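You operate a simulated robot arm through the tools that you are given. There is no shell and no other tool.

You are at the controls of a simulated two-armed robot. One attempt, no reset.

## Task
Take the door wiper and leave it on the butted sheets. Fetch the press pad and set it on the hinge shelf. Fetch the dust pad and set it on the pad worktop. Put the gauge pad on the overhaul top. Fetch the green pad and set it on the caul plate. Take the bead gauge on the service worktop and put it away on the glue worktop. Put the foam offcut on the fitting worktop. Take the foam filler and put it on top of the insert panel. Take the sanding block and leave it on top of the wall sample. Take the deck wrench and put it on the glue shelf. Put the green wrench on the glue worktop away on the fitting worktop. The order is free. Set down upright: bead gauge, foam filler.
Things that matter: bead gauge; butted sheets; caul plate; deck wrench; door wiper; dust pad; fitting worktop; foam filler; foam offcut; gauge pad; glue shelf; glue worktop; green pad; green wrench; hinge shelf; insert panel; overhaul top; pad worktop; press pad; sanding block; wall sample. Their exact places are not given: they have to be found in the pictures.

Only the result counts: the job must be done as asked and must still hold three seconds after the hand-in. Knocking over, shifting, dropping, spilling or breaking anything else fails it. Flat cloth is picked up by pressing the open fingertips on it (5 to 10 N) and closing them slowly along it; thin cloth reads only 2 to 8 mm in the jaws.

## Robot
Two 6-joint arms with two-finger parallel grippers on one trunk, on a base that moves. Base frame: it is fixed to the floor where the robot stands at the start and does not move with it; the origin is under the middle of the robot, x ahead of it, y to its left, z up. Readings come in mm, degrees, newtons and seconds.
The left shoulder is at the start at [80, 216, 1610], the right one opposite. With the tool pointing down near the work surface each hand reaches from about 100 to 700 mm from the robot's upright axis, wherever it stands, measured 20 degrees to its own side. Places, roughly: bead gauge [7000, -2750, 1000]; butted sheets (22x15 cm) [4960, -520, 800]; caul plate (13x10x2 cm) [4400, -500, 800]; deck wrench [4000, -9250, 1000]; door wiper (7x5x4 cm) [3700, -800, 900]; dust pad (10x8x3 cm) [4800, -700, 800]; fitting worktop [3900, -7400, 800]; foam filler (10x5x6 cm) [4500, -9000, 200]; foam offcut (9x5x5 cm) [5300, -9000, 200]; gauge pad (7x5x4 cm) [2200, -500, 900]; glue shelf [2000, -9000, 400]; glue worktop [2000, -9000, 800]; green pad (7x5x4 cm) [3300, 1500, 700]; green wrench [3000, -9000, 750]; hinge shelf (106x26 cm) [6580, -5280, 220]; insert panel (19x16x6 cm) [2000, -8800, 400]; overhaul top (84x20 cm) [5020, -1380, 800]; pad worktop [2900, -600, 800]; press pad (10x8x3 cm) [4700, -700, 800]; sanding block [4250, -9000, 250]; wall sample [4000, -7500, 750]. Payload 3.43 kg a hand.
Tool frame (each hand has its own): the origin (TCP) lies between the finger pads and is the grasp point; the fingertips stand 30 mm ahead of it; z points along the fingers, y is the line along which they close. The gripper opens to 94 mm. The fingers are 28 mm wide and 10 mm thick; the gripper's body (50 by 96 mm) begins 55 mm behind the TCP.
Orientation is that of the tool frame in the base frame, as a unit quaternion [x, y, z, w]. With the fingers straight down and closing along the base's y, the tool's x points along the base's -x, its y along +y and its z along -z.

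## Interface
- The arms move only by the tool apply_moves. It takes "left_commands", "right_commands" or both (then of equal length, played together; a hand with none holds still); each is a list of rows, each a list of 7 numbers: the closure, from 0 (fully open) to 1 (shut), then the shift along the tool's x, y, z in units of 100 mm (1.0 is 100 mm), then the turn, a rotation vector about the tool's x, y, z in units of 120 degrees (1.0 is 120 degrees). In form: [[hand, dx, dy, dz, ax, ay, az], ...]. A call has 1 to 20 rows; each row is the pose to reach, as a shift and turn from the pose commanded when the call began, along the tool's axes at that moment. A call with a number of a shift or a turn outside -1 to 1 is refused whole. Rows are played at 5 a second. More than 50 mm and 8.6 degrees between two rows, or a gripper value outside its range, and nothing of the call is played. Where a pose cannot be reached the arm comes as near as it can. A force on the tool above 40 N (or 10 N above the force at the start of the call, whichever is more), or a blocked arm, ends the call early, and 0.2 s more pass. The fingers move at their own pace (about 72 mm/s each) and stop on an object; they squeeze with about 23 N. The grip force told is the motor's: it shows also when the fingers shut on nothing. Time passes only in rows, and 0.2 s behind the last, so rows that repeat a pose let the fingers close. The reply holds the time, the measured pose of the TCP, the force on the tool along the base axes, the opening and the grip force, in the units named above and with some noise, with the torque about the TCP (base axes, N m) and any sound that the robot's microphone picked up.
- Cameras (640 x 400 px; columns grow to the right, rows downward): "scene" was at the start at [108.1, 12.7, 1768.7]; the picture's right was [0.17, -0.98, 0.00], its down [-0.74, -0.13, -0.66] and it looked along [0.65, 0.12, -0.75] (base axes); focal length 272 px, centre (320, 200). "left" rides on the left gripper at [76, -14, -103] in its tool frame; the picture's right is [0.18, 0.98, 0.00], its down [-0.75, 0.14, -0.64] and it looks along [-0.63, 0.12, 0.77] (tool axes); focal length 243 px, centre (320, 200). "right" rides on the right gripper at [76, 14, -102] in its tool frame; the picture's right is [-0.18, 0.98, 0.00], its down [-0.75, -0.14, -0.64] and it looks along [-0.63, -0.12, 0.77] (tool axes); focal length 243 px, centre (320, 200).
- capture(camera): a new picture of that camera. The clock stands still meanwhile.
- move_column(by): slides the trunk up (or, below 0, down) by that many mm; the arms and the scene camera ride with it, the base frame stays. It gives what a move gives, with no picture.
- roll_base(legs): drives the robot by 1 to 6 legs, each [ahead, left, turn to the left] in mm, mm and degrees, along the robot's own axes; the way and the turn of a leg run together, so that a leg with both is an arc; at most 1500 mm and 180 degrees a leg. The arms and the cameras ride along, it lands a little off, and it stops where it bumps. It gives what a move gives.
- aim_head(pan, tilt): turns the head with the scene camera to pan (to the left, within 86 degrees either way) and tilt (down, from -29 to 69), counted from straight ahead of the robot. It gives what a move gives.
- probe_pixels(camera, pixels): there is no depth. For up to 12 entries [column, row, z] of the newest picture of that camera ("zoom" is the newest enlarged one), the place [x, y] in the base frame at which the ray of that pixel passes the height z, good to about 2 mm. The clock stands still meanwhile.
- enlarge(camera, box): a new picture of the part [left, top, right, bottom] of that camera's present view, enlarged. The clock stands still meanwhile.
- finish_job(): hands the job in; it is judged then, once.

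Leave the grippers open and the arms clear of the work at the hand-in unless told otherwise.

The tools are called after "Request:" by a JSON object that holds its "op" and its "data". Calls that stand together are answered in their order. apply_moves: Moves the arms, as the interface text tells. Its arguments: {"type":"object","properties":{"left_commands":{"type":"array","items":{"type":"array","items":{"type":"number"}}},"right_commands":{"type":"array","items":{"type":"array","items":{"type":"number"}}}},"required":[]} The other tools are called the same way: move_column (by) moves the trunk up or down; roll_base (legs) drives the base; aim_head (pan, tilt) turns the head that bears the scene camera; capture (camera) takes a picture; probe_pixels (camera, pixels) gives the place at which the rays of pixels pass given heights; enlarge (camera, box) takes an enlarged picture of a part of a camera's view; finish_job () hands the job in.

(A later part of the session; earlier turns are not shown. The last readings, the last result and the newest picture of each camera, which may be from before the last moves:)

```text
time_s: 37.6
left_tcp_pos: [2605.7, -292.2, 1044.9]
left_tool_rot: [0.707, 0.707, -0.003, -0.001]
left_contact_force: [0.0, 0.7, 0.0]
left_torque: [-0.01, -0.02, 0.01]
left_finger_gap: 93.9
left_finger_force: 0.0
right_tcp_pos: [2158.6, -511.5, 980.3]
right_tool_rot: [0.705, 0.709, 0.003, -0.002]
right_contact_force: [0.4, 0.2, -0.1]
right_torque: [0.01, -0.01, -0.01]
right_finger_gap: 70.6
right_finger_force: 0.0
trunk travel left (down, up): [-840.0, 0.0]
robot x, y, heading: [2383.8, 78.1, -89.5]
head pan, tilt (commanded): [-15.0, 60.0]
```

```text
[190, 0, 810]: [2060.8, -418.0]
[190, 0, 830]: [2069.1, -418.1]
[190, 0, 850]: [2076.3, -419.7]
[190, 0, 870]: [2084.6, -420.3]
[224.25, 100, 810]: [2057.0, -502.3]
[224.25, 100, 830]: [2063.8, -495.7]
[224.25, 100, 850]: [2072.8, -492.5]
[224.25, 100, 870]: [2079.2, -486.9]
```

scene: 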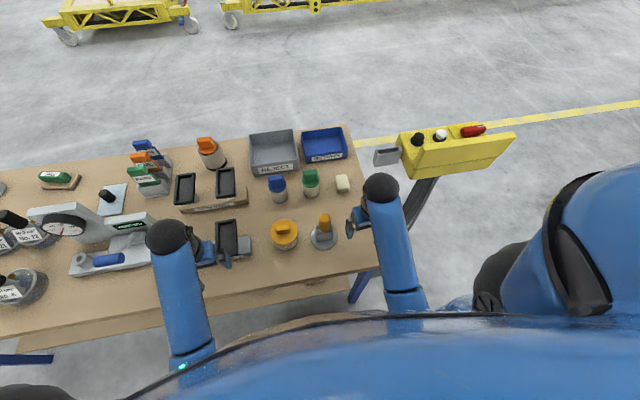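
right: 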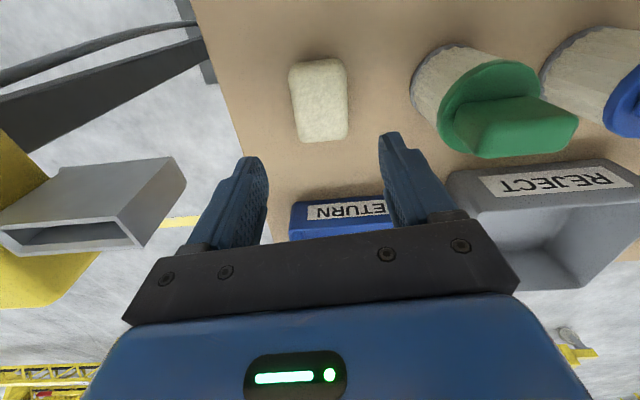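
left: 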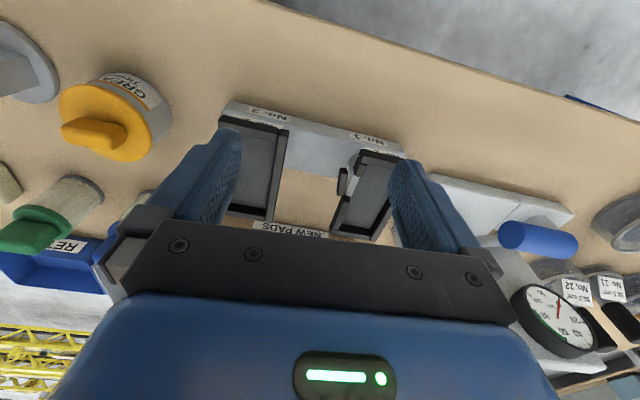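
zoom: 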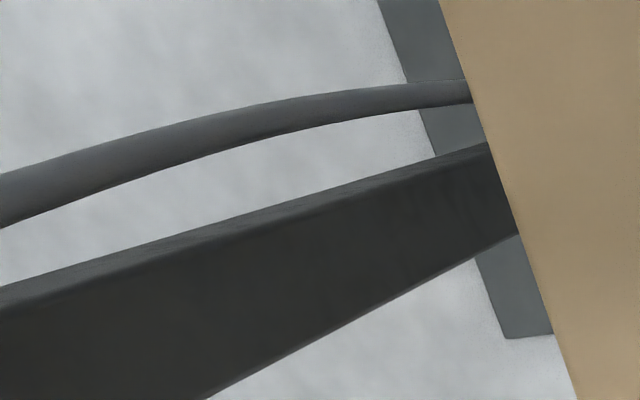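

The bench surface is at z≈848 (edge x≈2076). Now I zoom on the pad to refine its size and height.

Request:
{"op": "enlarge", "data": {"camera": "right", "box": [240, 40, 400, 140]}}

```text
4.00 times, centred on (320, 90) of right
```

zoom: 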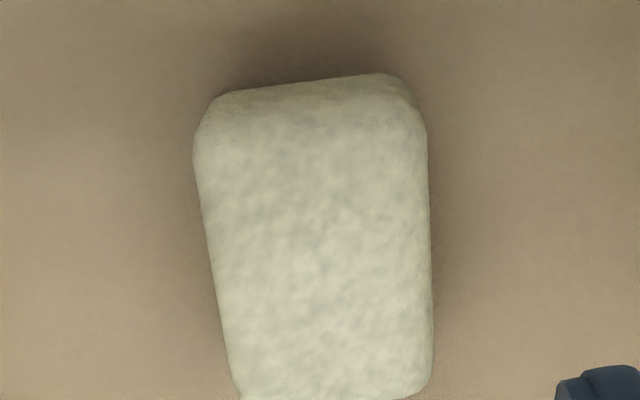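

Request:
{"op": "probe_pixels", "data": {"camera": "zoom", "pixels": [[194, 155, 880], [428, 130, 880], [433, 360, 880], [232, 375, 880], [225, 93, 848], [385, 73, 848], [320, 400, 880], [312, 125, 880]]}}

```text
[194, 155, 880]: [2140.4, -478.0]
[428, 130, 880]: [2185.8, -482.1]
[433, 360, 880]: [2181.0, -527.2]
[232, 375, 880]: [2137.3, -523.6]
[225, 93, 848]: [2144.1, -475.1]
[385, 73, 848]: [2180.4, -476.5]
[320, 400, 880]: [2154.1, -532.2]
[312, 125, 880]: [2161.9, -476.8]
```

Pad: x 2139–2184, y −477…−533, top ≈885. I descend slowly to TCP z≈882 (fingertips ≈852).

Request:
{"op": "apply_moves", "data": {"right_commands": [[0.25, 0.03, 0.02, 0.3, 0, 0, 0], [0.25, 0.05, 0.02, 0.6, 0, 0, 0], [0.25, 0.05, 0.02, 0.8, 0, 0, 0], [0.25, 0.05, 0.02, 0.9, 0, 0, 0], [0.25, 0.05, 0.02, 0.96, 0, 0, 0], [0.25, 0.05, 0.02, 0.97, 0, 0, 0]]}}

```text
time_s: 39.0
left_tcp_pos: [2604.8, -291.7, 1044.7]
left_tool_rot: [0.708, 0.707, -0.003, -0.001]
left_contact_force: [-0.1, -0.6, -0.8]
left_torque: [0.01, -0.02, 0.01]
left_finger_gap: 94.2
left_finger_force: 0.1
right_tcp_pos: [2160.1, -508.0, 881.0]
right_tool_rot: [0.705, 0.709, 0.002, -0.002]
right_contact_force: [-0.2, -1.3, -0.5]
right_torque: [0.0, -0.01, 0.01]
right_finger_gap: 70.4
right_finger_force: 0.1
trunk travel left (down, up): [-840.0, 0.0]
robot x, y, heading: [2384.8, 79.8, -89.8]
head pan, tilt (commanded): [-15.0, 60.0]
```

No contact force at z=881. I close the fingers on the pad.

Request:
{"op": "apply_moves", "data": {"right_commands": [[0.4, 0, 0, 0, 0, 0, 0], [0.55, 0, 0, 0, 0, 0, 0], [0.7, 0, 0, 0, 0, 0, 0], [0.7, 0, 0, 0, 0, 0, 0]]}}

Request:
{"op": "capture", "data": {"camera": "right"}}

```text
time_s: 40.0
left_tcp_pos: [2605.9, -292.5, 1045.3]
left_tool_rot: [0.708, 0.706, -0.003, 0.0]
left_contact_force: [0.3, 0.4, -0.4]
left_torque: [0.0, 0.03, -0.01]
left_finger_gap: 94.4
left_finger_force: 0.0
right_tcp_pos: [2159.7, -508.4, 880.5]
right_tool_rot: [0.705, 0.709, 0.003, -0.002]
right_contact_force: [0.0, -0.7, -0.2]
right_torque: [-0.02, 0.01, -0.01]
right_finger_gap: 50.9
right_finger_force: 23.1
trunk travel left (down, up): [-840.0, 0.0]
robot x, y, heading: [2389.6, 77.0, -90.0]
head pan, tilt (commanded): [-15.0, 60.0]
```

```text
taken
```

right: 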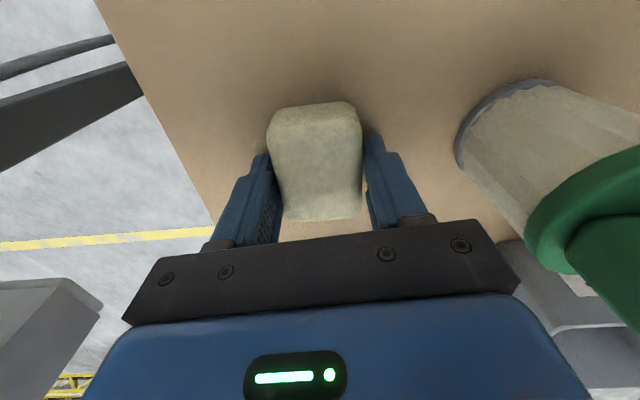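

Gripped: gap 50.9 mm at 23 N. I lift the pad 140 mm and check it is held.

Request:
{"op": "apply_moves", "data": {"right_commands": [[0.7, 0, 0, -0.2, 0, 0, 0], [0.7, 0, 0, -0.6, 0, 0, 0], [0.7, 0, 0, -1, 0, 0, 0]]}}

Request:
{"op": "apply_moves", "data": {"right_commands": [[0.7, 0.4, 0, -0.25, 0, 0, 0], [0.7, 0.8, 0, -0.5, 0, 0, 0], [0.7, 1, 0, -0.55, 0, 0, 0]]}}

Request:
{"op": "capture", "data": {"camera": "right"}}

```text
time_s: 40.8
left_tcp_pos: [2606.3, -292.4, 1046.2]
left_tool_rot: [0.707, 0.707, -0.004, -0.001]
left_contact_force: [0.1, -0.1, -0.3]
left_torque: [-0.01, -0.01, 0.01]
left_finger_gap: 94.1
left_finger_force: 0.1
right_tcp_pos: [2158.8, -509.0, 980.3]
right_tool_rot: [0.706, 0.709, 0.002, -0.003]
right_contact_force: [-0.1, -0.1, -0.1]
right_torque: [0.02, -0.01, 0.0]
right_finger_gap: 50.7
right_finger_force: 23.4
trunk travel left (down, up): [-840.0, 0.0]
robot x, y, heading: [2384.9, 82.0, -89.9]
head pan, tilt (commanded): [-15.0, 60.0]
```

```text
time_s: 41.6
left_tcp_pos: [2605.9, -291.9, 1045.5]
left_tool_rot: [0.707, 0.707, -0.004, 0.0]
left_contact_force: [0.8, -0.5, 0.4]
left_torque: [0.01, -0.01, 0.02]
left_finger_gap: 93.7
left_finger_force: 0.0
right_tcp_pos: [2160.3, -407.2, 1038.6]
right_tool_rot: [0.705, 0.709, 0.002, -0.002]
right_contact_force: [-0.4, 0.3, -0.6]
right_torque: [-0.02, -0.03, 0.02]
right_finger_gap: 50.5
right_finger_force: 22.9
trunk travel left (down, up): [-840.0, 0.0]
robot x, y, heading: [2384.5, 78.9, -89.7]
head pan, tilt (commanded): [-15.0, 60.0]
```

```text
taken
```

right: 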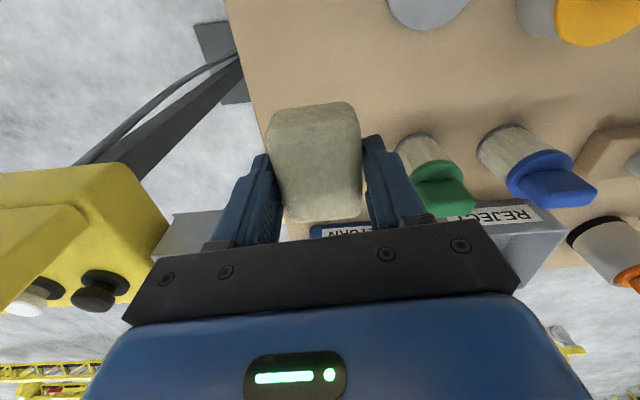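

Pad is held. I retract the hand another 60 mm, back away and turn to face the long table (heading +90).

Request:
{"op": "apply_moves", "data": {"right_commands": [[0.7, 0.4, 0, 0, 0, 0, 0], [0.7, 0.8, 0, 0, 0, 0, 0]]}}

Request:
{"op": "roll_base", "data": {"legs": [[-270, 0, 0], [0, 0, 90], [700, 0, 0], [0, 0, 90]]}}

Request:
{"op": "aim_head", "data": {"pan": 0, "tilt": 45}}

Request:
{"op": "capture", "data": {"camera": "scene"}}

```text
time_s: 42.2
left_tcp_pos: [2605.8, -289.7, 1045.7]
left_tool_rot: [0.708, 0.706, -0.003, 0.0]
left_contact_force: [-0.7, 0.4, 0.8]
left_torque: [-0.02, 0.01, 0.01]
left_finger_gap: 94.0
left_finger_force: 0.0
right_tcp_pos: [2157.3, -323.8, 1038.9]
right_tool_rot: [0.705, 0.71, 0.002, -0.002]
right_contact_force: [-0.2, -0.6, 0.2]
right_torque: [-0.02, 0.02, -0.02]
right_finger_gap: 50.4
right_finger_force: 23.3
trunk travel left (down, up): [-840.0, 0.0]
robot x, y, heading: [2385.8, 79.0, -89.6]
head pan, tilt (commanded): [-15.0, 60.0]
```

```text
time_s: 55.2
left_tcp_pos: [2864.1, 706.7, 1044.0]
left_tool_rot: [0.715, -0.7, 0.0, -0.004]
left_contact_force: [0.0, -0.5, 0.3]
left_torque: [0.01, -0.05, -0.03]
left_finger_gap: 94.0
left_finger_force: 0.1
right_tcp_pos: [3310.5, 752.9, 1038.2]
right_tool_rot: [0.718, -0.696, 0.003, 0.002]
right_contact_force: [-0.5, -0.1, -0.4]
right_torque: [-0.02, -0.01, 0.0]
right_finger_gap: 49.4
right_finger_force: 23.4
trunk travel left (down, up): [-840.0, 0.0]
robot x, y, heading: [3091.0, 341.3, 91.7]
head pan, tilt (commanded): [-15.0, 60.0]
```

```text
time_s: 56.0
left_tcp_pos: [2863.0, 705.5, 1044.9]
left_tool_rot: [0.715, -0.699, 0.0, -0.002]
left_contact_force: [0.4, 0.2, -0.4]
left_torque: [-0.04, 0.01, -0.02]
left_finger_gap: 93.9
left_finger_force: 0.1
right_tcp_pos: [3309.7, 752.0, 1038.5]
right_tool_rot: [0.717, -0.697, 0.002, 0.002]
right_contact_force: [0.2, 0.0, 0.1]
right_torque: [-0.06, 0.02, 0.03]
right_finger_gap: 49.5
right_finger_force: 23.5
trunk travel left (down, up): [-840.0, 0.0]
robot x, y, heading: [3096.0, 341.8, 91.6]
head pan, tilt (commanded): [0.0, 45.0]
```

```text
taken
```

scene: 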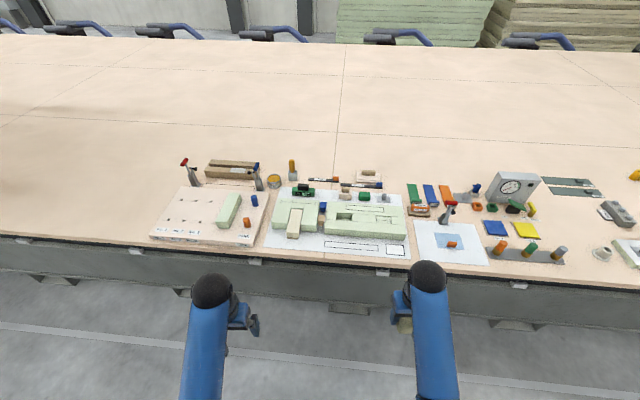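

I see the long table with many small items. I enlarge two parts.

Request:
{"op": "enlarge", "data": {"camera": "scene", "box": [250, 150, 420, 265]}}

Request:
{"op": "enlarge", "data": {"camera": "scene", "box": [395, 155, 600, 275]}}

Request:
{"op": "enlarge", "data": {"camera": "scene", "box": [130, 150, 290, 255]}}

```text
3.48 times, centred on (335, 208) of scene
```

zoom: 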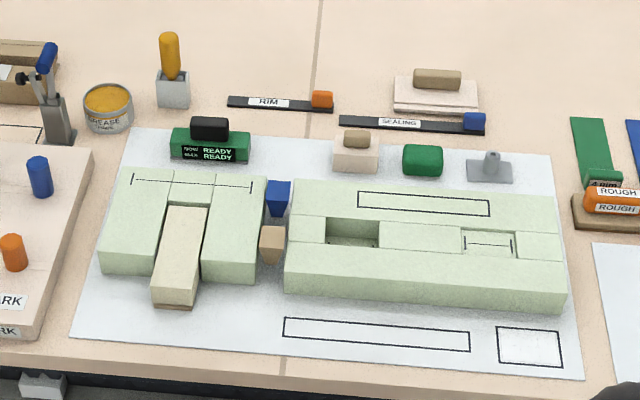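

```text
3.12 times, centred on (498, 215) of scene
```

zoom: 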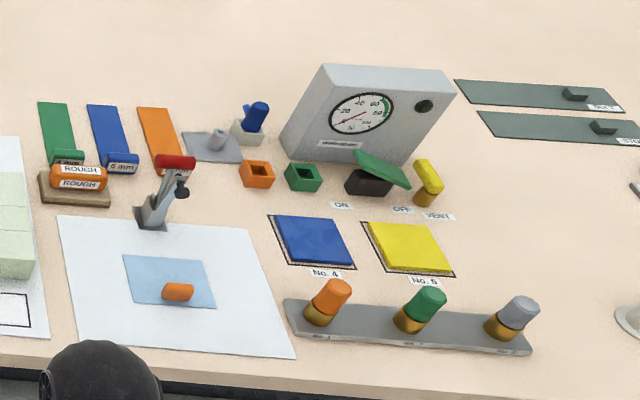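

```text
3.81 times, centred on (210, 202) of scene
```

zoom: 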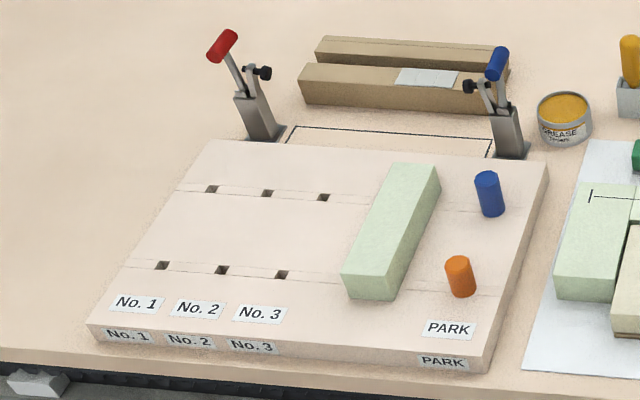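

The dark-green rounded block at zoom (422,160), i.e. scene (364,196), is the green pad. I probe its place and the table edge.

Request:
{"op": "probe_pixels", "data": {"camera": "scene", "pixels": [[364, 197, 750], [364, 197, 700], [364, 201, 700], [364, 201, 650], [330, 255, 700], [330, 255, 650], [330, 262, 650], [320, 345, 0]]}}

```text
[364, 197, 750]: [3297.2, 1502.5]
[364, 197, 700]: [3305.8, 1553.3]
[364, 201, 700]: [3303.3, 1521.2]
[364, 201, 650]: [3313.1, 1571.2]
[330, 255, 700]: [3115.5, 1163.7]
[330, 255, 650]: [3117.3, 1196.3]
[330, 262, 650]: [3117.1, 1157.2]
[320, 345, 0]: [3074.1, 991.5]
```

Green pad ≈(3300,1510), table edge y≈1160. I strafe right to x≈3510 and go ahead to y≈650 for a closer look.

Request:
{"op": "roll_base", "data": {"legs": [[0, -400, -1.7], [300, 0, 0]]}}

Request:
{"op": "aim_head", "data": {"pan": 10, "tilt": 50}}

Request:
{"op": "capture", "data": {"camera": "scene"}}

```text
time_s: 60.1
left_tcp_pos: [3276.6, 1017.2, 1045.9]
left_tool_rot: [-0.703, 0.712, 0.0, 0.004]
left_contact_force: [-0.2, 0.4, 0.9]
left_torque: [0.01, 0.0, -0.01]
left_finger_gap: 94.1
left_finger_force: 0.1
right_tcp_pos: [3723.8, 1045.6, 1039.0]
right_tool_rot: [-0.705, 0.709, -0.003, -0.002]
right_contact_force: [0.3, 0.0, -1.0]
right_torque: [0.02, 0.01, 0.01]
right_finger_gap: 49.5
right_finger_force: 22.8
trunk travel left (down, up): [-840.0, 0.0]
robot x, y, heading: [3490.8, 648.2, 89.8]
head pan, tilt (commanded): [0.0, 45.0]
```

```text
time_s: 60.8
left_tcp_pos: [3275.1, 1018.7, 1044.9]
left_tool_rot: [-0.703, 0.711, 0.0, 0.004]
left_contact_force: [-1.1, 1.1, -0.7]
left_torque: [0.0, -0.01, -0.01]
left_finger_gap: 93.9
left_finger_force: 0.1
right_tcp_pos: [3723.4, 1047.5, 1037.8]
right_tool_rot: [-0.705, 0.709, -0.003, -0.003]
right_contact_force: [-0.3, -0.3, -0.5]
right_torque: [-0.04, -0.01, 0.01]
right_finger_gap: 49.9
right_finger_force: 22.5
trunk travel left (down, up): [-840.0, 0.0]
robot x, y, heading: [3491.8, 644.9, 89.5]
head pan, tilt (commanded): [10.0, 50.0]
```

```text
taken
```

scene: 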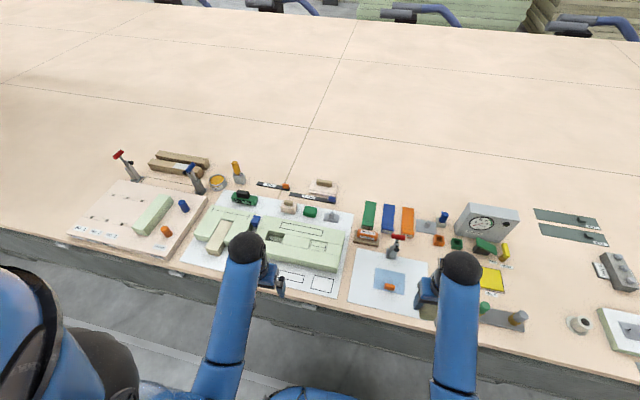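

Request:
{"op": "enlarge", "data": {"camera": "scene", "box": [240, 170, 400, 270]}}

Request:
{"op": "enlarge", "data": {"camera": "scene", "box": [340, 190, 540, 330]}}

Request:
{"op": "probe_pixels", "data": {"camera": "scene", "pixels": [[310, 212, 750], [310, 212, 700], [310, 212, 650], [350, 218, 720], [350, 218, 680], [370, 300, 700]]}}

```text
4.00 times, centred on (320, 220) of scene
```

zoom: 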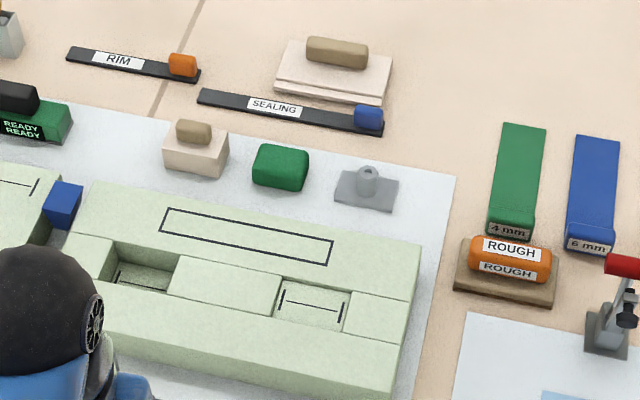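

```text
2.86 times, centred on (440, 260) of scene
```

zoom: 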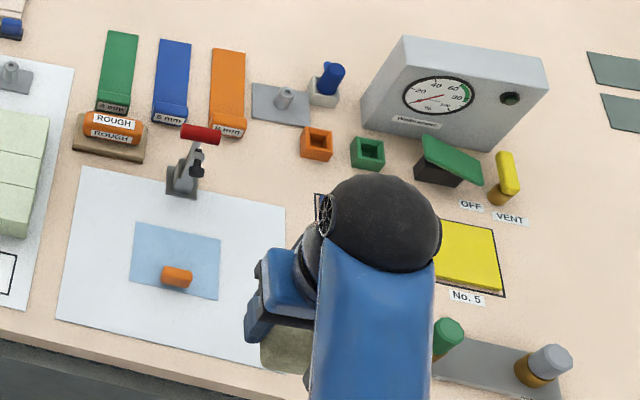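

```text
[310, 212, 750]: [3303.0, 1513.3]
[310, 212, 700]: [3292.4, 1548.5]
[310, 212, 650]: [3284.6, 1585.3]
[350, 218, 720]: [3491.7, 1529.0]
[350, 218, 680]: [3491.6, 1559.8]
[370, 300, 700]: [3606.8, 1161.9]
```

Triangulated: green pad ≈(3300,1527), centre z≈725 (table ≈705). I lower the column 100 mm here (hands not over the table), then roll ahead 235.

Request:
{"op": "move_column", "data": {"by": -100}}

Request:
{"op": "roll_base", "data": {"legs": [[230, 0, 0]]}}

Request:
{"op": "capture", "data": {"camera": "left"}}

Request:
{"op": "capture", "data": {"camera": "scene"}}

```text
time_s: 62.2
left_tcp_pos: [3275.5, 1018.8, 945.7]
left_tool_rot: [-0.703, 0.711, -0.001, 0.003]
left_contact_force: [-0.3, -0.2, 0.0]
left_torque: [0.02, 0.01, 0.01]
left_finger_gap: 94.2
left_finger_force: 0.1
right_tcp_pos: [3722.4, 1049.0, 937.9]
right_tool_rot: [-0.705, 0.709, -0.002, -0.003]
right_contact_force: [-0.4, 0.3, -0.5]
right_torque: [0.02, -0.03, 0.02]
right_finger_gap: 49.6
right_finger_force: 23.3
trunk travel left (down, up): [-740.0, 100.0]
robot x, y, heading: [3494.4, 646.8, 89.5]
head pan, tilt (commanded): [10.0, 50.0]
```

```text
time_s: 63.7
left_tcp_pos: [3277.2, 1188.3, 944.4]
left_tool_rot: [-0.703, 0.711, -0.001, 0.002]
left_contact_force: [0.2, 0.4, -0.1]
left_torque: [-0.01, 0.01, -0.04]
left_finger_gap: 93.9
left_finger_force: 0.1
right_tcp_pos: [3724.6, 1217.9, 936.8]
right_tool_rot: [-0.705, 0.709, -0.003, -0.004]
right_contact_force: [-0.2, -0.3, 0.0]
right_torque: [-0.02, 0.0, -0.01]
right_finger_gap: 49.5
right_finger_force: 22.7
trunk travel left (down, up): [-740.0, 100.0]
robot x, y, heading: [3495.5, 812.4, 89.5]
head pan, tilt (commanded): [10.0, 50.0]
stopped in leg 1: the robot was blocked; the commanded pose is now the measured one
```

```text
taken
```

left: 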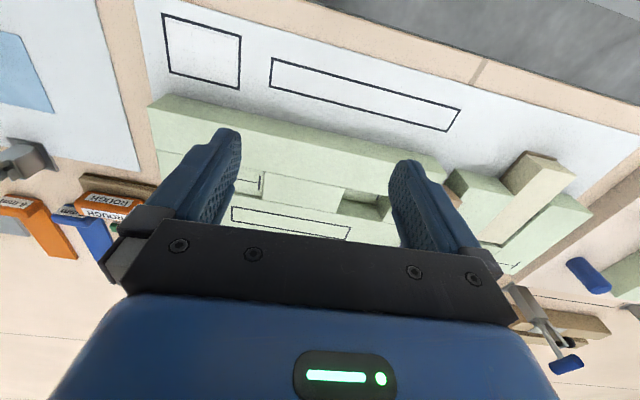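

```text
taken
```

scene: 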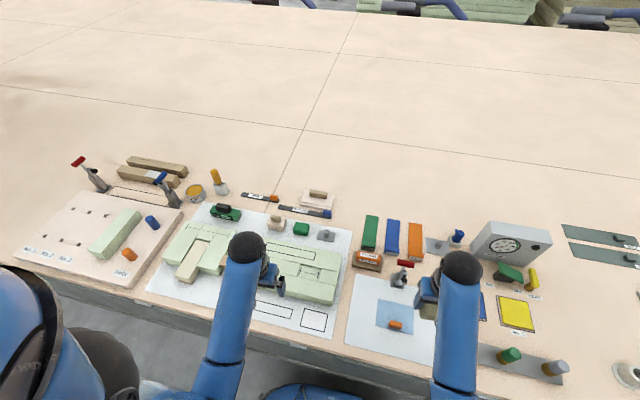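

The base is blocked at y=812 (table foot). I tuck the right hand back 100 mm so it is off the table, then lower the column further for more reach.

Request:
{"op": "apply_moves", "data": {"right_commands": [[0.7, 0.4, 0, 0, 0, 0, 0], [0.7, 0.8, 0, 0, 0, 0, 0], [0.7, 1, 0, 0, 0, 0, 0]]}}

Request:
{"op": "capture", "data": {"camera": "scene"}}

Request:
{"op": "probe_pixels", "data": {"camera": "scene", "pixels": [[301, 228, 745], [301, 228, 725], [301, 228, 705], [345, 345, 705], [330, 311, 705], [430, 360, 705]]}}

```text
time_s: 64.5
left_tcp_pos: [3274.8, 1188.2, 944.3]
left_tool_rot: [-0.703, 0.712, -0.001, 0.003]
left_contact_force: [0.9, 0.2, -0.8]
left_torque: [0.02, 0.0, 0.02]
left_finger_gap: 94.2
left_finger_force: 0.0
right_tcp_pos: [3726.1, 1115.6, 935.8]
right_tool_rot: [-0.705, 0.71, -0.002, -0.002]
right_contact_force: [0.0, 0.9, -0.7]
right_torque: [-0.02, 0.02, -0.01]
right_finger_gap: 49.7
right_finger_force: 23.1
trunk travel left (down, up): [-740.0, 100.0]
robot x, y, heading: [3492.3, 815.3, 89.7]
head pan, tilt (commanded): [10.0, 50.0]
```

```text
taken
```

scene: 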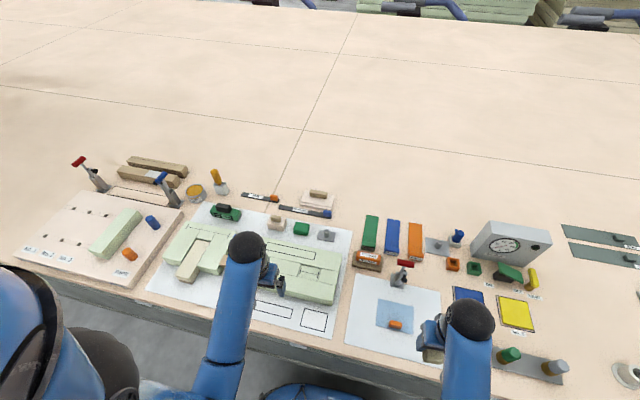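

```text
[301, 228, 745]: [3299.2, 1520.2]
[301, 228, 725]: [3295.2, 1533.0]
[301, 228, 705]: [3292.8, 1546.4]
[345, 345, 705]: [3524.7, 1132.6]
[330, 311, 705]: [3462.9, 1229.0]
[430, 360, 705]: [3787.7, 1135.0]
```

Table edge y≈1133, pad ≈(3297,1528). I lower the column another 80 mm (right hand now just off the table edge), then extend the left hand forward.

Request:
{"op": "move_column", "data": {"by": -70}}

Request:
{"op": "apply_moves", "data": {"left_commands": [[0, -0.4, 0, 0, 0, 0, 0], [0, -0.8, 0, 0, 0, 0, 0], [0, -1, 0, 0, 0, 0, 0]]}}

Request:
{"op": "apply_moves", "data": {"left_commands": [[0, -0.4, 0, 0, 0, 0, 0], [0, -0.8, 0, 0, 0, 0, 0], [0, -1, 0, 0, 0, 0, 0]]}}

Request:
{"op": "capture", "data": {"camera": "left"}}

```text
time_s: 65.6
left_tcp_pos: [3276.3, 1186.8, 875.5]
left_tool_rot: [-0.702, 0.712, 0.0, 0.004]
left_contact_force: [0.3, 0.5, -0.9]
left_torque: [0.04, -0.03, -0.02]
left_finger_gap: 94.0
left_finger_force: 0.1
right_tcp_pos: [3725.9, 1114.9, 866.2]
right_tool_rot: [-0.705, 0.709, -0.002, -0.001]
right_contact_force: [0.4, -0.4, -0.6]
right_torque: [-0.03, -0.01, -0.02]
right_finger_gap: 49.7
right_finger_force: 23.0
trunk travel left (down, up): [-670.0, 170.0]
robot x, y, heading: [3490.3, 814.3, 89.8]
head pan, tilt (commanded): [10.0, 50.0]
```

```text
time_s: 66.4
left_tcp_pos: [3273.0, 1285.6, 874.9]
left_tool_rot: [-0.703, 0.711, 0.0, 0.003]
left_contact_force: [0.8, 0.6, -0.4]
left_torque: [-0.01, 0.0, 0.01]
left_finger_gap: 94.1
left_finger_force: 0.1
right_tcp_pos: [3725.2, 1114.5, 865.4]
right_tool_rot: [-0.706, 0.708, -0.001, -0.002]
right_contact_force: [0.4, -0.4, 0.4]
right_torque: [0.03, 0.01, 0.0]
right_finger_gap: 49.6
right_finger_force: 23.6
trunk travel left (down, up): [-670.0, 170.0]
robot x, y, heading: [3491.1, 813.5, 89.6]
head pan, tilt (commanded): [10.0, 50.0]
```

```text
time_s: 67.2
left_tcp_pos: [3278.5, 1387.1, 877.2]
left_tool_rot: [-0.703, 0.711, -0.001, 0.004]
left_contact_force: [1.4, -0.4, -0.2]
left_torque: [0.01, 0.01, -0.02]
left_finger_gap: 94.1
left_finger_force: 0.0
right_tcp_pos: [3725.0, 1114.8, 866.2]
right_tool_rot: [-0.705, 0.709, -0.002, -0.002]
right_contact_force: [-0.7, -0.5, -0.3]
right_torque: [0.01, -0.01, -0.01]
right_finger_gap: 49.6
right_finger_force: 22.7
trunk travel left (down, up): [-670.0, 170.0]
robot x, y, heading: [3494.8, 812.3, 89.5]
head pan, tilt (commanded): [10.0, 50.0]
```

```text
taken
```

left: 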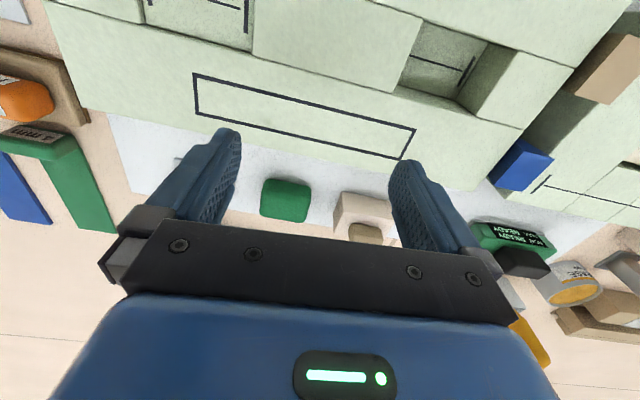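

The green pad is at (286,200). I probe it and extend 110 mm further.

Request:
{"op": "probe_pixels", "data": {"camera": "left", "pixels": [[286, 200, 745], [286, 200, 725], [263, 215, 745], [308, 185, 745]]}}

Request:
{"op": "apply_moves", "data": {"left_commands": [[0, -0.4, 0, 0, 0, 0, 0], [0, -0.8, 0, 0, 0, 0, 0], [0, -1, 0, 0, 0, 0, 0]]}}

Request:
{"op": "capture", "data": {"camera": "left"}}

```text
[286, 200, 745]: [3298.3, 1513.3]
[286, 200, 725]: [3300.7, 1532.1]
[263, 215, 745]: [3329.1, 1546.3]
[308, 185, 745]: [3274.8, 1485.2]
```

```text
time_s: 68.0
left_tcp_pos: [3279.2, 1485.1, 877.6]
left_tool_rot: [-0.702, 0.712, 0.0, 0.004]
left_contact_force: [0.1, -0.8, -0.4]
left_torque: [-0.05, -0.03, 0.0]
left_finger_gap: 94.1
left_finger_force: 0.1
right_tcp_pos: [3724.9, 1114.8, 865.8]
right_tool_rot: [-0.705, 0.709, -0.002, -0.002]
right_contact_force: [0.3, -0.3, -0.2]
right_torque: [-0.02, 0.03, 0.0]
right_finger_gap: 49.3
right_finger_force: 23.3
trunk travel left (down, up): [-670.0, 170.0]
robot x, y, heading: [3491.4, 810.6, 89.4]
head pan, tilt (commanded): [10.0, 50.0]
```

```text
taken
```

left: 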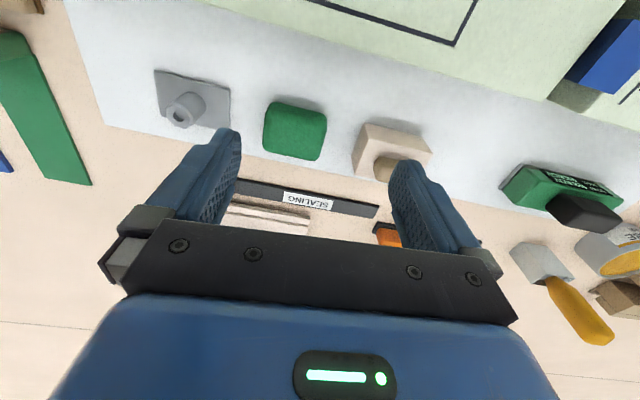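

Request:
{"op": "enlarge", "data": {"camera": "left", "box": [220, 80, 380, 180]}}

Request:
{"op": "probe_pixels", "data": {"camera": "left", "pixels": [[268, 100, 710], [326, 112, 710], [262, 145, 740], [318, 160, 740], [294, 130, 740], [231, 125, 705], [352, 160, 720], [365, 125, 720]]}}

```text
4.00 times, centred on (300, 130) of left
```

zoom: 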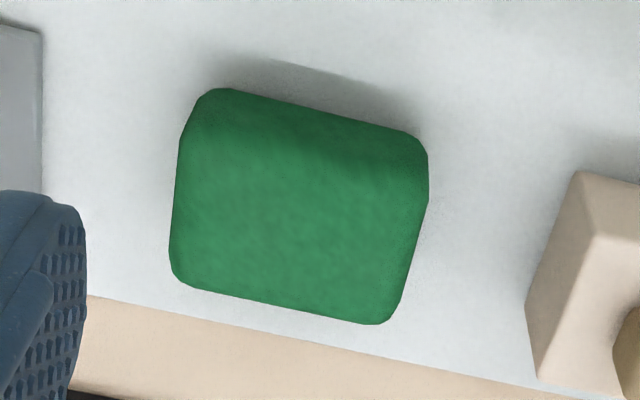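

```text
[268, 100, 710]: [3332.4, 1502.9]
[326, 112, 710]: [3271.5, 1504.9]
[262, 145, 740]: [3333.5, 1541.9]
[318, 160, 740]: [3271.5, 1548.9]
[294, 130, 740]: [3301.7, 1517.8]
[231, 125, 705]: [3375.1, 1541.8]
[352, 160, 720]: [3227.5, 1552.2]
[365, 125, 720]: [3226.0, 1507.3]
```

Pad spans x 3271–3333, y 1503–1548; neighbours are ≥40 mm away. I centre above it and descend to z≈790, then look.

Request:
{"op": "apply_moves", "data": {"left_commands": [[0, -0.2, -0.12, 0, 0, 0, 0], [0, -0.38, -0.23, 0.2, 0, 0, 0], [0, -0.38, -0.23, 0.6, 0, 0, 0], [0, -0.38, -0.23, 0.82, 0, 0, 0]]}}

Request:
{"op": "capture", "data": {"camera": "left"}}

```text
time_s: 69.0
left_tcp_pos: [3304.4, 1498.0, 810.2]
left_tool_rot: [-0.702, 0.712, 0.0, 0.003]
left_contact_force: [-0.1, 0.9, 0.2]
left_torque: [-0.01, 0.01, -0.02]
left_finger_gap: 94.0
left_finger_force: 0.1
left hand out of reach, approached as far as the arm can: row 2, 3, 4
right_tcp_pos: [3724.2, 1115.7, 865.0]
right_tool_rot: [-0.705, 0.709, -0.002, -0.002]
right_contact_force: [-0.2, -0.1, -0.3]
right_torque: [-0.03, 0.01, 0.02]
right_finger_gap: 49.5
right_finger_force: 23.2
trunk travel left (down, up): [-670.0, 170.0]
robot x, y, heading: [3494.7, 813.5, 89.5]
head pan, tilt (commanded): [10.0, 50.0]
```

```text
taken
```

left: 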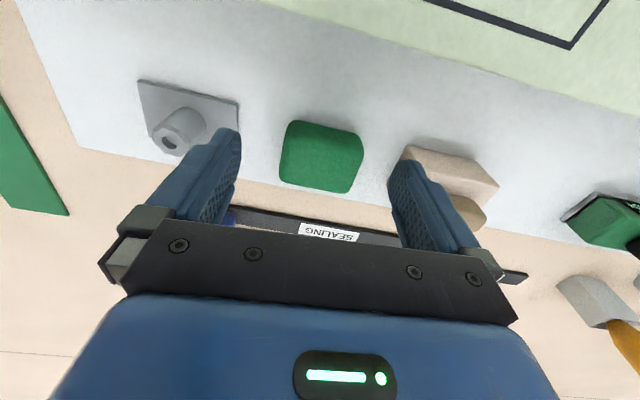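

Out of reach at this height. I raise the left hand again, tuck the right hand 90 mm further back, and then lower the column.

Request:
{"op": "apply_moves", "data": {"left_commands": [[0, 0, 0, -0.3, 0, 0, 0], [0, 0, 0, -0.65, 0, 0, 0], [0, 0, 0, -0.8, 0, 0, 0]], "right_commands": [[0.7, 0.4, 0, 0, 0, 0, 0], [0.7, 0.8, 0, 0, 0, 0, 0], [0.7, 1, 0, 0, 0, 0, 0]]}}

Request:
{"op": "capture", "data": {"camera": "scene"}}

```text
time_s: 69.8
left_tcp_pos: [3302.2, 1499.5, 893.3]
left_tool_rot: [-0.702, 0.712, -0.001, 0.003]
left_contact_force: [0.2, 0.6, -0.7]
left_torque: [0.01, 0.01, 0.01]
left_finger_gap: 93.8
left_finger_force: 0.0
right_tcp_pos: [3724.9, 1014.4, 866.7]
right_tool_rot: [-0.705, 0.709, -0.002, -0.002]
right_contact_force: [-0.4, 0.6, -0.5]
right_torque: [-0.01, 0.0, 0.0]
right_finger_gap: 49.9
right_finger_force: 22.9
trunk travel left (down, up): [-670.0, 170.0]
robot x, y, heading: [3490.7, 811.8, 89.6]
head pan, tilt (commanded): [10.0, 50.0]
```

```text
taken
```

scene: 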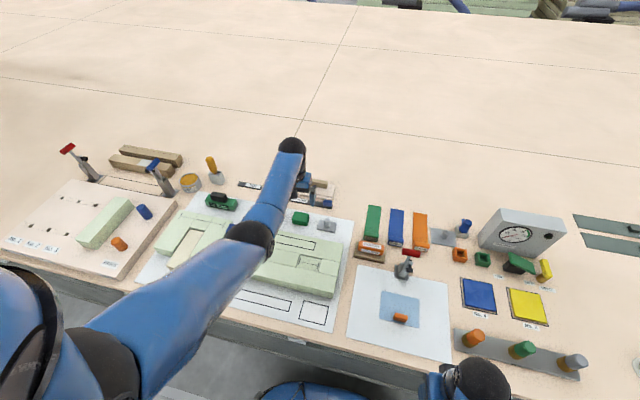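

Right hand is clear of the table. I lower the column 110 mm (left fingertips then at ≈753, straddling the pad area).

Request:
{"op": "move_column", "data": {"by": -110}}

Request:
{"op": "capture", "data": {"camera": "left"}}

```text
time_s: 71.2
left_tcp_pos: [3303.7, 1498.6, 782.3]
left_tool_rot: [-0.702, 0.712, 0.0, 0.004]
left_contact_force: [-0.2, -0.4, -0.3]
left_torque: [-0.03, -0.01, 0.02]
left_finger_gap: 93.7
left_finger_force: 0.0
right_tcp_pos: [3726.3, 1014.3, 758.1]
right_tool_rot: [-0.705, 0.709, -0.001, -0.002]
right_contact_force: [-0.9, 0.2, -0.7]
right_torque: [-0.01, -0.03, 0.03]
right_finger_gap: 49.6
right_finger_force: 23.0
trunk travel left (down, up): [-560.0, 280.0]
robot x, y, heading: [3494.4, 813.8, 89.5]
head pan, tilt (commanded): [10.0, 50.0]
```

```text
taken
```

left: 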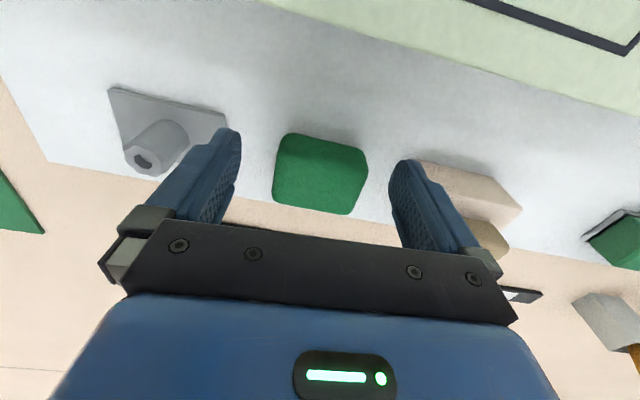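

Request:
{"op": "probe_pixels", "data": {"camera": "left", "pixels": [[284, 135, 705], [363, 150, 705], [272, 197, 740], [350, 213, 740], [320, 172, 740], [225, 118, 705], [418, 160, 730]]}}

```text
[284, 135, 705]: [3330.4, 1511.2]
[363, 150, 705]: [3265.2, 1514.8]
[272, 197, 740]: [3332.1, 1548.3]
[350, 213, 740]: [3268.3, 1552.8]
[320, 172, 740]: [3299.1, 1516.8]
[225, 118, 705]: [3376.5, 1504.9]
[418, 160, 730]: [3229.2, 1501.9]
```

Pad centre ≈(3299,1529). I centre and lower slowly to TCP z≈742.

Request:
{"op": "apply_moves", "data": {"left_commands": [[0, -0.28, 0.04, 0, 0, 0, 0], [0, -0.28, 0.04, 0.15, 0, 0, 0], [0, -0.28, 0.04, 0.27, 0, 0, 0], [0, -0.28, 0.04, 0.35, 0, 0, 0], [0, -0.28, 0.04, 0.4, 0, 0, 0], [0, -0.28, 0.04, 0.4, 0, 0, 0]]}}

Request:
{"op": "capture", "data": {"camera": "left"}}

```text
time_s: 72.6
left_tcp_pos: [3300.4, 1520.6, 753.1]
left_tool_rot: [-0.702, 0.712, 0.002, 0.004]
left_contact_force: [-1.7, 3.8, 12.2]
left_torque: [-0.02, 0.67, -0.19]
left_finger_gap: 94.1
left_finger_force: 0.1
left hand out of reach, approached as far as the arm can: row 3, 4, 5, 6
right_tcp_pos: [3725.5, 1014.3, 757.6]
right_tool_rot: [-0.705, 0.709, -0.002, -0.002]
right_contact_force: [-0.5, -0.9, -0.9]
right_torque: [0.01, 0.06, -0.01]
right_finger_gap: 49.4
right_finger_force: 23.3
trunk travel left (down, up): [-560.0, 280.0]
robot x, y, heading: [3491.3, 810.6, 89.5]
head pan, tilt (commanded): [10.0, 50.0]
```

```text
taken
```

left: 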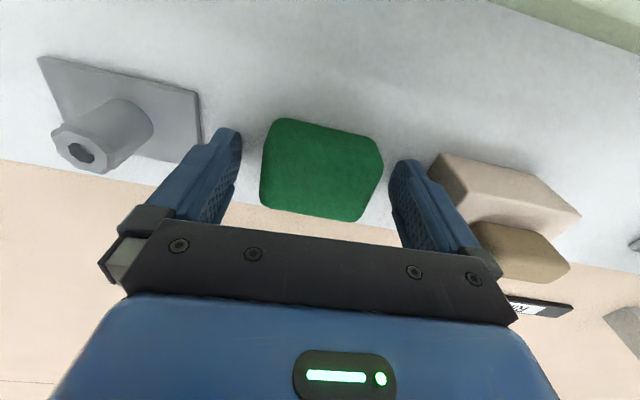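

Light contact (12 N) at z=753: the table is at ≈722. I raise 4 mm and close on the pad.

Request:
{"op": "apply_moves", "data": {"left_commands": [[0, 0, 0, -0.04, 0, 0, 0], [0, 0, 0, -0.04, 0, 0, 0]]}}

Request:
{"op": "apply_moves", "data": {"left_commands": [[0.15, 0, 0, 0, 0, 0, 0], [0.25, 0, 0, 0, 0, 0, 0], [0.35, 0, 0, 0, 0, 0, 0], [0.5, 0, 0, 0, 0, 0, 0], [0.5, 0, 0, 0, 0, 0, 0]]}}

Request:
{"op": "capture", "data": {"camera": "left"}}

```text
time_s: 73.2
left_tcp_pos: [3299.5, 1519.1, 753.0]
left_tool_rot: [-0.702, 0.712, -0.002, 0.002]
left_contact_force: [0.5, 0.2, 0.7]
left_torque: [-0.03, -0.02, -0.02]
left_finger_gap: 93.8
left_finger_force: 0.1
right_tcp_pos: [3724.4, 1015.7, 757.3]
right_tool_rot: [-0.705, 0.71, -0.002, -0.001]
right_contact_force: [-0.3, 0.0, -0.5]
right_torque: [0.01, 0.02, 0.01]
right_finger_gap: 49.7
right_finger_force: 23.4
trunk travel left (down, up): [-560.0, 280.0]
robot x, y, heading: [3494.5, 807.7, 89.7]
head pan, tilt (commanded): [10.0, 50.0]
```

```text
time_s: 74.4
left_tcp_pos: [3299.6, 1520.5, 754.9]
left_tool_rot: [-0.702, 0.712, 0.0, 0.003]
left_contact_force: [0.3, 0.7, 0.4]
left_torque: [0.01, 0.01, 0.01]
left_finger_gap: 66.0
left_finger_force: 23.5
right_tcp_pos: [3725.5, 1014.8, 757.1]
right_tool_rot: [-0.705, 0.709, -0.002, -0.004]
right_contact_force: [-0.1, 0.3, -0.9]
right_torque: [0.02, -0.01, -0.02]
right_finger_gap: 50.0
right_finger_force: 22.9
trunk travel left (down, up): [-560.0, 280.0]
robot x, y, heading: [3491.8, 814.8, 89.8]
head pan, tilt (commanded): [10.0, 50.0]
```

```text
taken
```

left: 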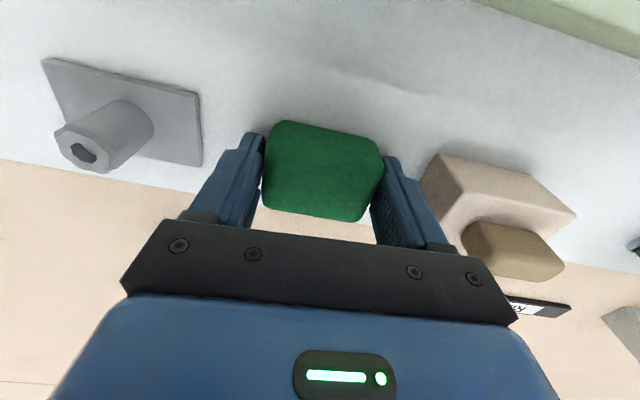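

Gripped (66 mm, 23.5 N). I lift straight with the column.

Request:
{"op": "move_column", "data": {"by": 280}}

Request:
{"op": "apply_moves", "data": {"left_commands": [[0.5, 0.4, 0, 0, 0, 0, 0], [0.5, 0.8, 0, 0, 0, 0, 0], [0.5, 1, 0, 0, 0, 0, 0]]}}

Request:
{"op": "capture", "data": {"camera": "left"}}

Request:
{"op": "capture", "data": {"camera": "scene"}}

```text
time_s: 77.2
left_tcp_pos: [3298.9, 1519.6, 1034.8]
left_tool_rot: [-0.702, 0.712, 0.0, 0.004]
left_contact_force: [-0.7, -0.8, -0.7]
left_torque: [-0.02, -0.03, 0.02]
left_finger_gap: 65.9
left_finger_force: 23.0
right_tcp_pos: [3725.3, 1015.7, 1036.8]
right_tool_rot: [-0.705, 0.709, -0.003, -0.002]
right_contact_force: [0.2, -0.5, 0.3]
right_torque: [-0.01, 0.0, 0.02]
right_finger_gap: 49.4
right_finger_force: 23.0
trunk travel left (down, up): [-840.0, 0.0]
robot x, y, heading: [3491.8, 810.4, 89.6]
head pan, tilt (commanded): [10.0, 50.0]
```

```text
time_s: 78.0
left_tcp_pos: [3297.5, 1417.7, 1033.1]
left_tool_rot: [-0.702, 0.712, 0.0, 0.003]
left_contact_force: [-0.5, 0.0, -0.4]
left_torque: [-0.02, 0.02, 0.02]
left_finger_gap: 65.9
left_finger_force: 23.0
right_tcp_pos: [3725.1, 1015.5, 1037.5]
right_tool_rot: [-0.706, 0.709, -0.002, -0.002]
right_contact_force: [0.7, -0.5, 0.0]
right_torque: [0.0, -0.05, 0.03]
right_finger_gap: 49.4
right_finger_force: 23.1
trunk travel left (down, up): [-840.0, 0.0]
robot x, y, heading: [3491.5, 813.4, 89.8]
head pan, tilt (commanded): [10.0, 50.0]
```

```text
taken
```

left: 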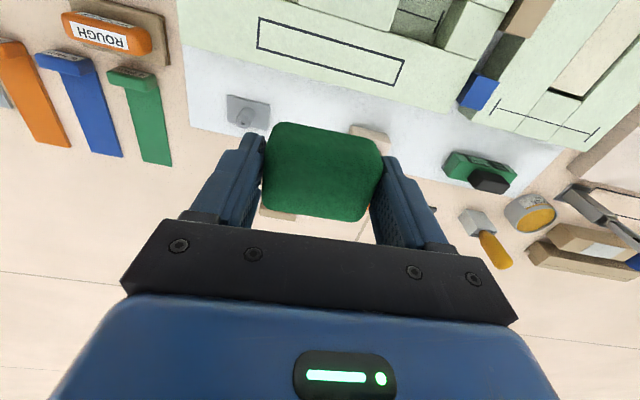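

```text
taken
```

scene: 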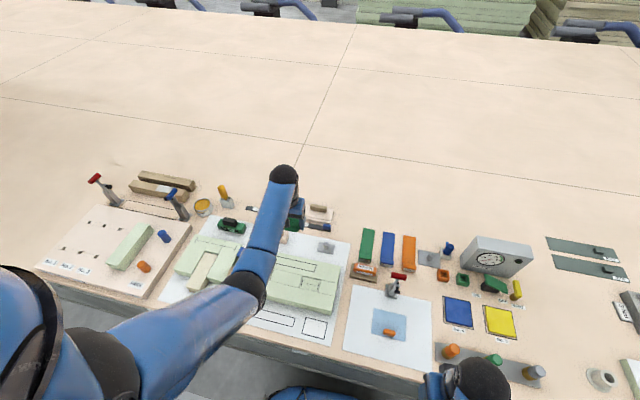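

Both pads held. I retract the left hand, back off, and drive to table 2 (x≈4500), facing −y.

Request:
{"op": "apply_moves", "data": {"left_commands": [[0.5, 0.4, 0, 0, 0, 0, 0], [0.5, 0.8, 0, 0, 0, 0, 0], [0.5, 1, 0, 0, 0, 0, 0]]}}

Request:
{"op": "apply_moves", "data": {"left_commands": [[0.5, 0.4, 0, 0, 0, 0, 0], [0.5, 0.5, 0, 0, 0, 0, 0]]}}

Request:
{"op": "roll_base", "data": {"legs": [[-460, 0, 0], [0, 0, -90], [900, 0, 0]]}}

Request:
{"op": "aim_head", "data": {"pan": -50, "tilt": 35}}

Request:
{"op": "capture", "data": {"camera": "scene"}}

```text
time_s: 78.8
left_tcp_pos: [3298.8, 1316.9, 1032.1]
left_tool_rot: [-0.702, 0.712, 0.0, 0.004]
left_contact_force: [0.4, 0.5, -0.4]
left_torque: [-0.01, 0.01, -0.05]
left_finger_gap: 65.9
left_finger_force: 23.3
right_tcp_pos: [3724.1, 1014.1, 1036.4]
right_tool_rot: [-0.705, 0.709, -0.002, -0.002]
right_contact_force: [-0.4, 0.3, -0.1]
right_torque: [0.03, -0.02, 0.0]
right_finger_gap: 49.5
right_finger_force: 23.0
trunk travel left (down, up): [-840.0, 0.0]
robot x, y, heading: [3490.4, 809.4, 89.7]
head pan, tilt (commanded): [10.0, 50.0]
```

```text
time_s: 79.4
left_tcp_pos: [3297.0, 1265.8, 1033.8]
left_tool_rot: [-0.702, 0.712, 0.001, 0.005]
left_contact_force: [-0.8, -0.3, -0.1]
left_torque: [0.04, -0.01, -0.02]
left_finger_gap: 65.8
left_finger_force: 22.9
right_tcp_pos: [3725.1, 1012.2, 1038.0]
right_tool_rot: [-0.705, 0.709, -0.002, -0.003]
right_contact_force: [-0.1, -0.5, 0.0]
right_torque: [0.03, -0.01, -0.02]
right_finger_gap: 49.6
right_finger_force: 22.8
trunk travel left (down, up): [-840.0, 0.0]
robot x, y, heading: [3493.3, 813.5, 89.8]
head pan, tilt (commanded): [10.0, 50.0]
```

```text
time_s: 90.2
left_tcp_pos: [4825.1, 566.2, 1034.1]
left_tool_rot: [-0.005, 1.0, -0.003, 0.003]
left_contact_force: [0.1, -0.1, -0.3]
left_torque: [-0.02, -0.02, 0.04]
left_finger_gap: 65.6
left_finger_force: 23.2
right_tcp_pos: [4580.8, 133.6, 1037.6]
right_tool_rot: [-0.007, 1.0, 0.0, -0.003]
right_contact_force: [0.1, 0.2, 0.1]
right_torque: [-0.01, -0.03, 0.0]
right_finger_gap: 49.6
right_finger_force: 22.5
trunk travel left (down, up): [-840.0, 0.0]
robot x, y, heading: [4373.6, 361.8, 1.0]
head pan, tilt (commanded): [10.0, 50.0]
```

```text
time_s: 91.5
left_tcp_pos: [4825.5, 567.0, 1032.8]
left_tool_rot: [-0.005, 1.0, -0.003, 0.002]
left_contact_force: [-0.4, 0.0, 0.3]
left_torque: [0.02, 0.01, 0.0]
left_finger_gap: 65.7
left_finger_force: 23.4
right_tcp_pos: [4583.1, 133.6, 1037.7]
right_tool_rot: [-0.008, 1.0, 0.0, -0.002]
right_contact_force: [-0.4, -0.2, 0.4]
right_torque: [0.02, -0.02, -0.01]
right_finger_gap: 49.8
right_finger_force: 22.7
trunk travel left (down, up): [-840.0, 0.0]
robot x, y, heading: [4376.2, 362.6, 0.8]
head pan, tilt (commanded): [-50.0, 35.0]
```

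```text
taken
```

scene: 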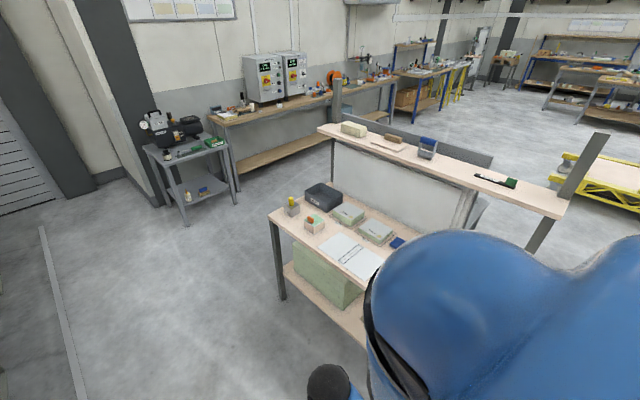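

I turn to face −y (table 2 with an upper rail shelf).

Request:
{"op": "roll_base", "data": {"legs": [[0, 0, -91], [0, 200, 0]]}}

Request:
{"op": "aim_head", "data": {"pan": 0, "tilt": 35}}

Request:
{"op": "capture", "data": {"camera": "scene"}}

```text
time_s: 97.0
left_tcp_pos: [4747.6, -104.3, 1034.0]
left_tool_rot: [0.722, 0.692, -0.003, 0.001]
left_contact_force: [-0.2, 0.5, 0.0]
left_torque: [0.01, -0.02, 0.01]
left_finger_gap: 65.6
left_finger_force: 23.0
right_tcp_pos: [4328.0, 159.1, 1036.1]
right_tool_rot: [0.718, 0.696, 0.004, -0.001]
right_contact_force: [-0.1, 0.3, 0.3]
right_torque: [0.01, -0.05, 0.01]
right_finger_gap: 49.6
right_finger_force: 22.9
trunk travel left (down, up): [-840.0, 0.0]
robot x, y, heading: [4569.2, 359.0, -91.8]
head pan, tilt (commanded): [-50.0, 35.0]
```

```text
time_s: 98.2
left_tcp_pos: [4751.8, -104.5, 1033.0]
left_tool_rot: [0.72, 0.694, -0.004, -0.001]
left_contact_force: [-0.4, -0.4, -0.3]
left_torque: [0.01, -0.03, -0.03]
left_finger_gap: 65.3
left_finger_force: 22.8
right_tcp_pos: [4331.8, 159.0, 1036.6]
right_tool_rot: [0.718, 0.696, 0.001, -0.003]
right_contact_force: [0.4, -0.1, 0.0]
right_torque: [-0.01, 0.01, -0.01]
right_finger_gap: 49.7
right_finger_force: 22.9
trunk travel left (down, up): [-840.0, 0.0]
robot x, y, heading: [4572.0, 356.2, -92.1]
head pan, tilt (commanded): [0.0, 35.0]
```

```text
taken
```

scene: 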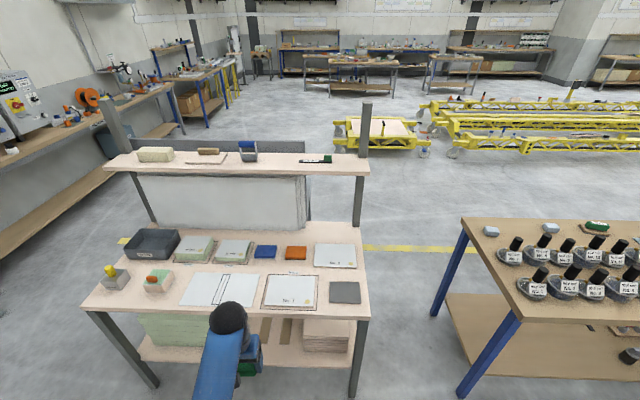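

Request:
{"op": "enlarge", "data": {"camera": "scene", "box": [80, 215, 380, 330]}}

Request:
{"op": "enlarge", "data": {"camera": "scene", "box": [90, 120, 390, 250]}}

```text
2.13 times, centred on (230, 272) of scene
```

zoom: 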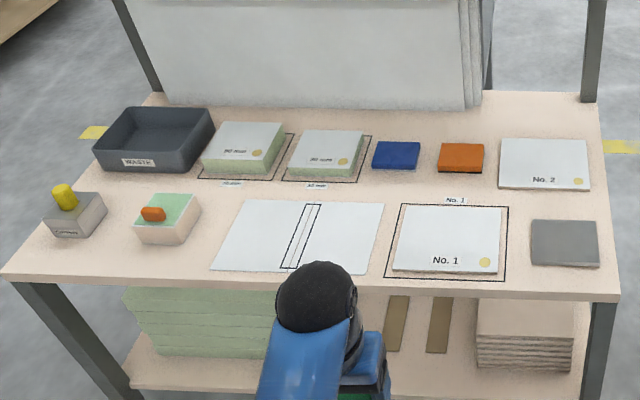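

```text
2.13 times, centred on (240, 185) of scene
```

zoom: 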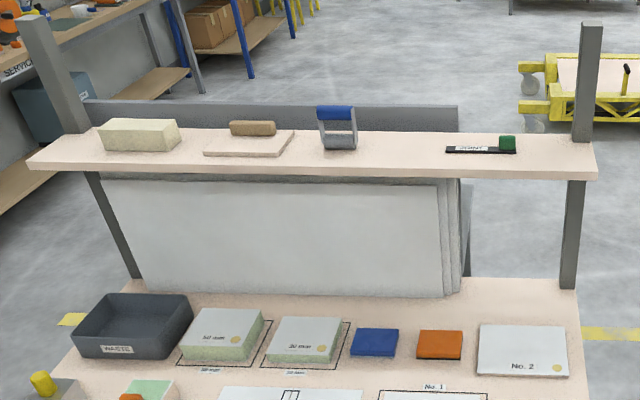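

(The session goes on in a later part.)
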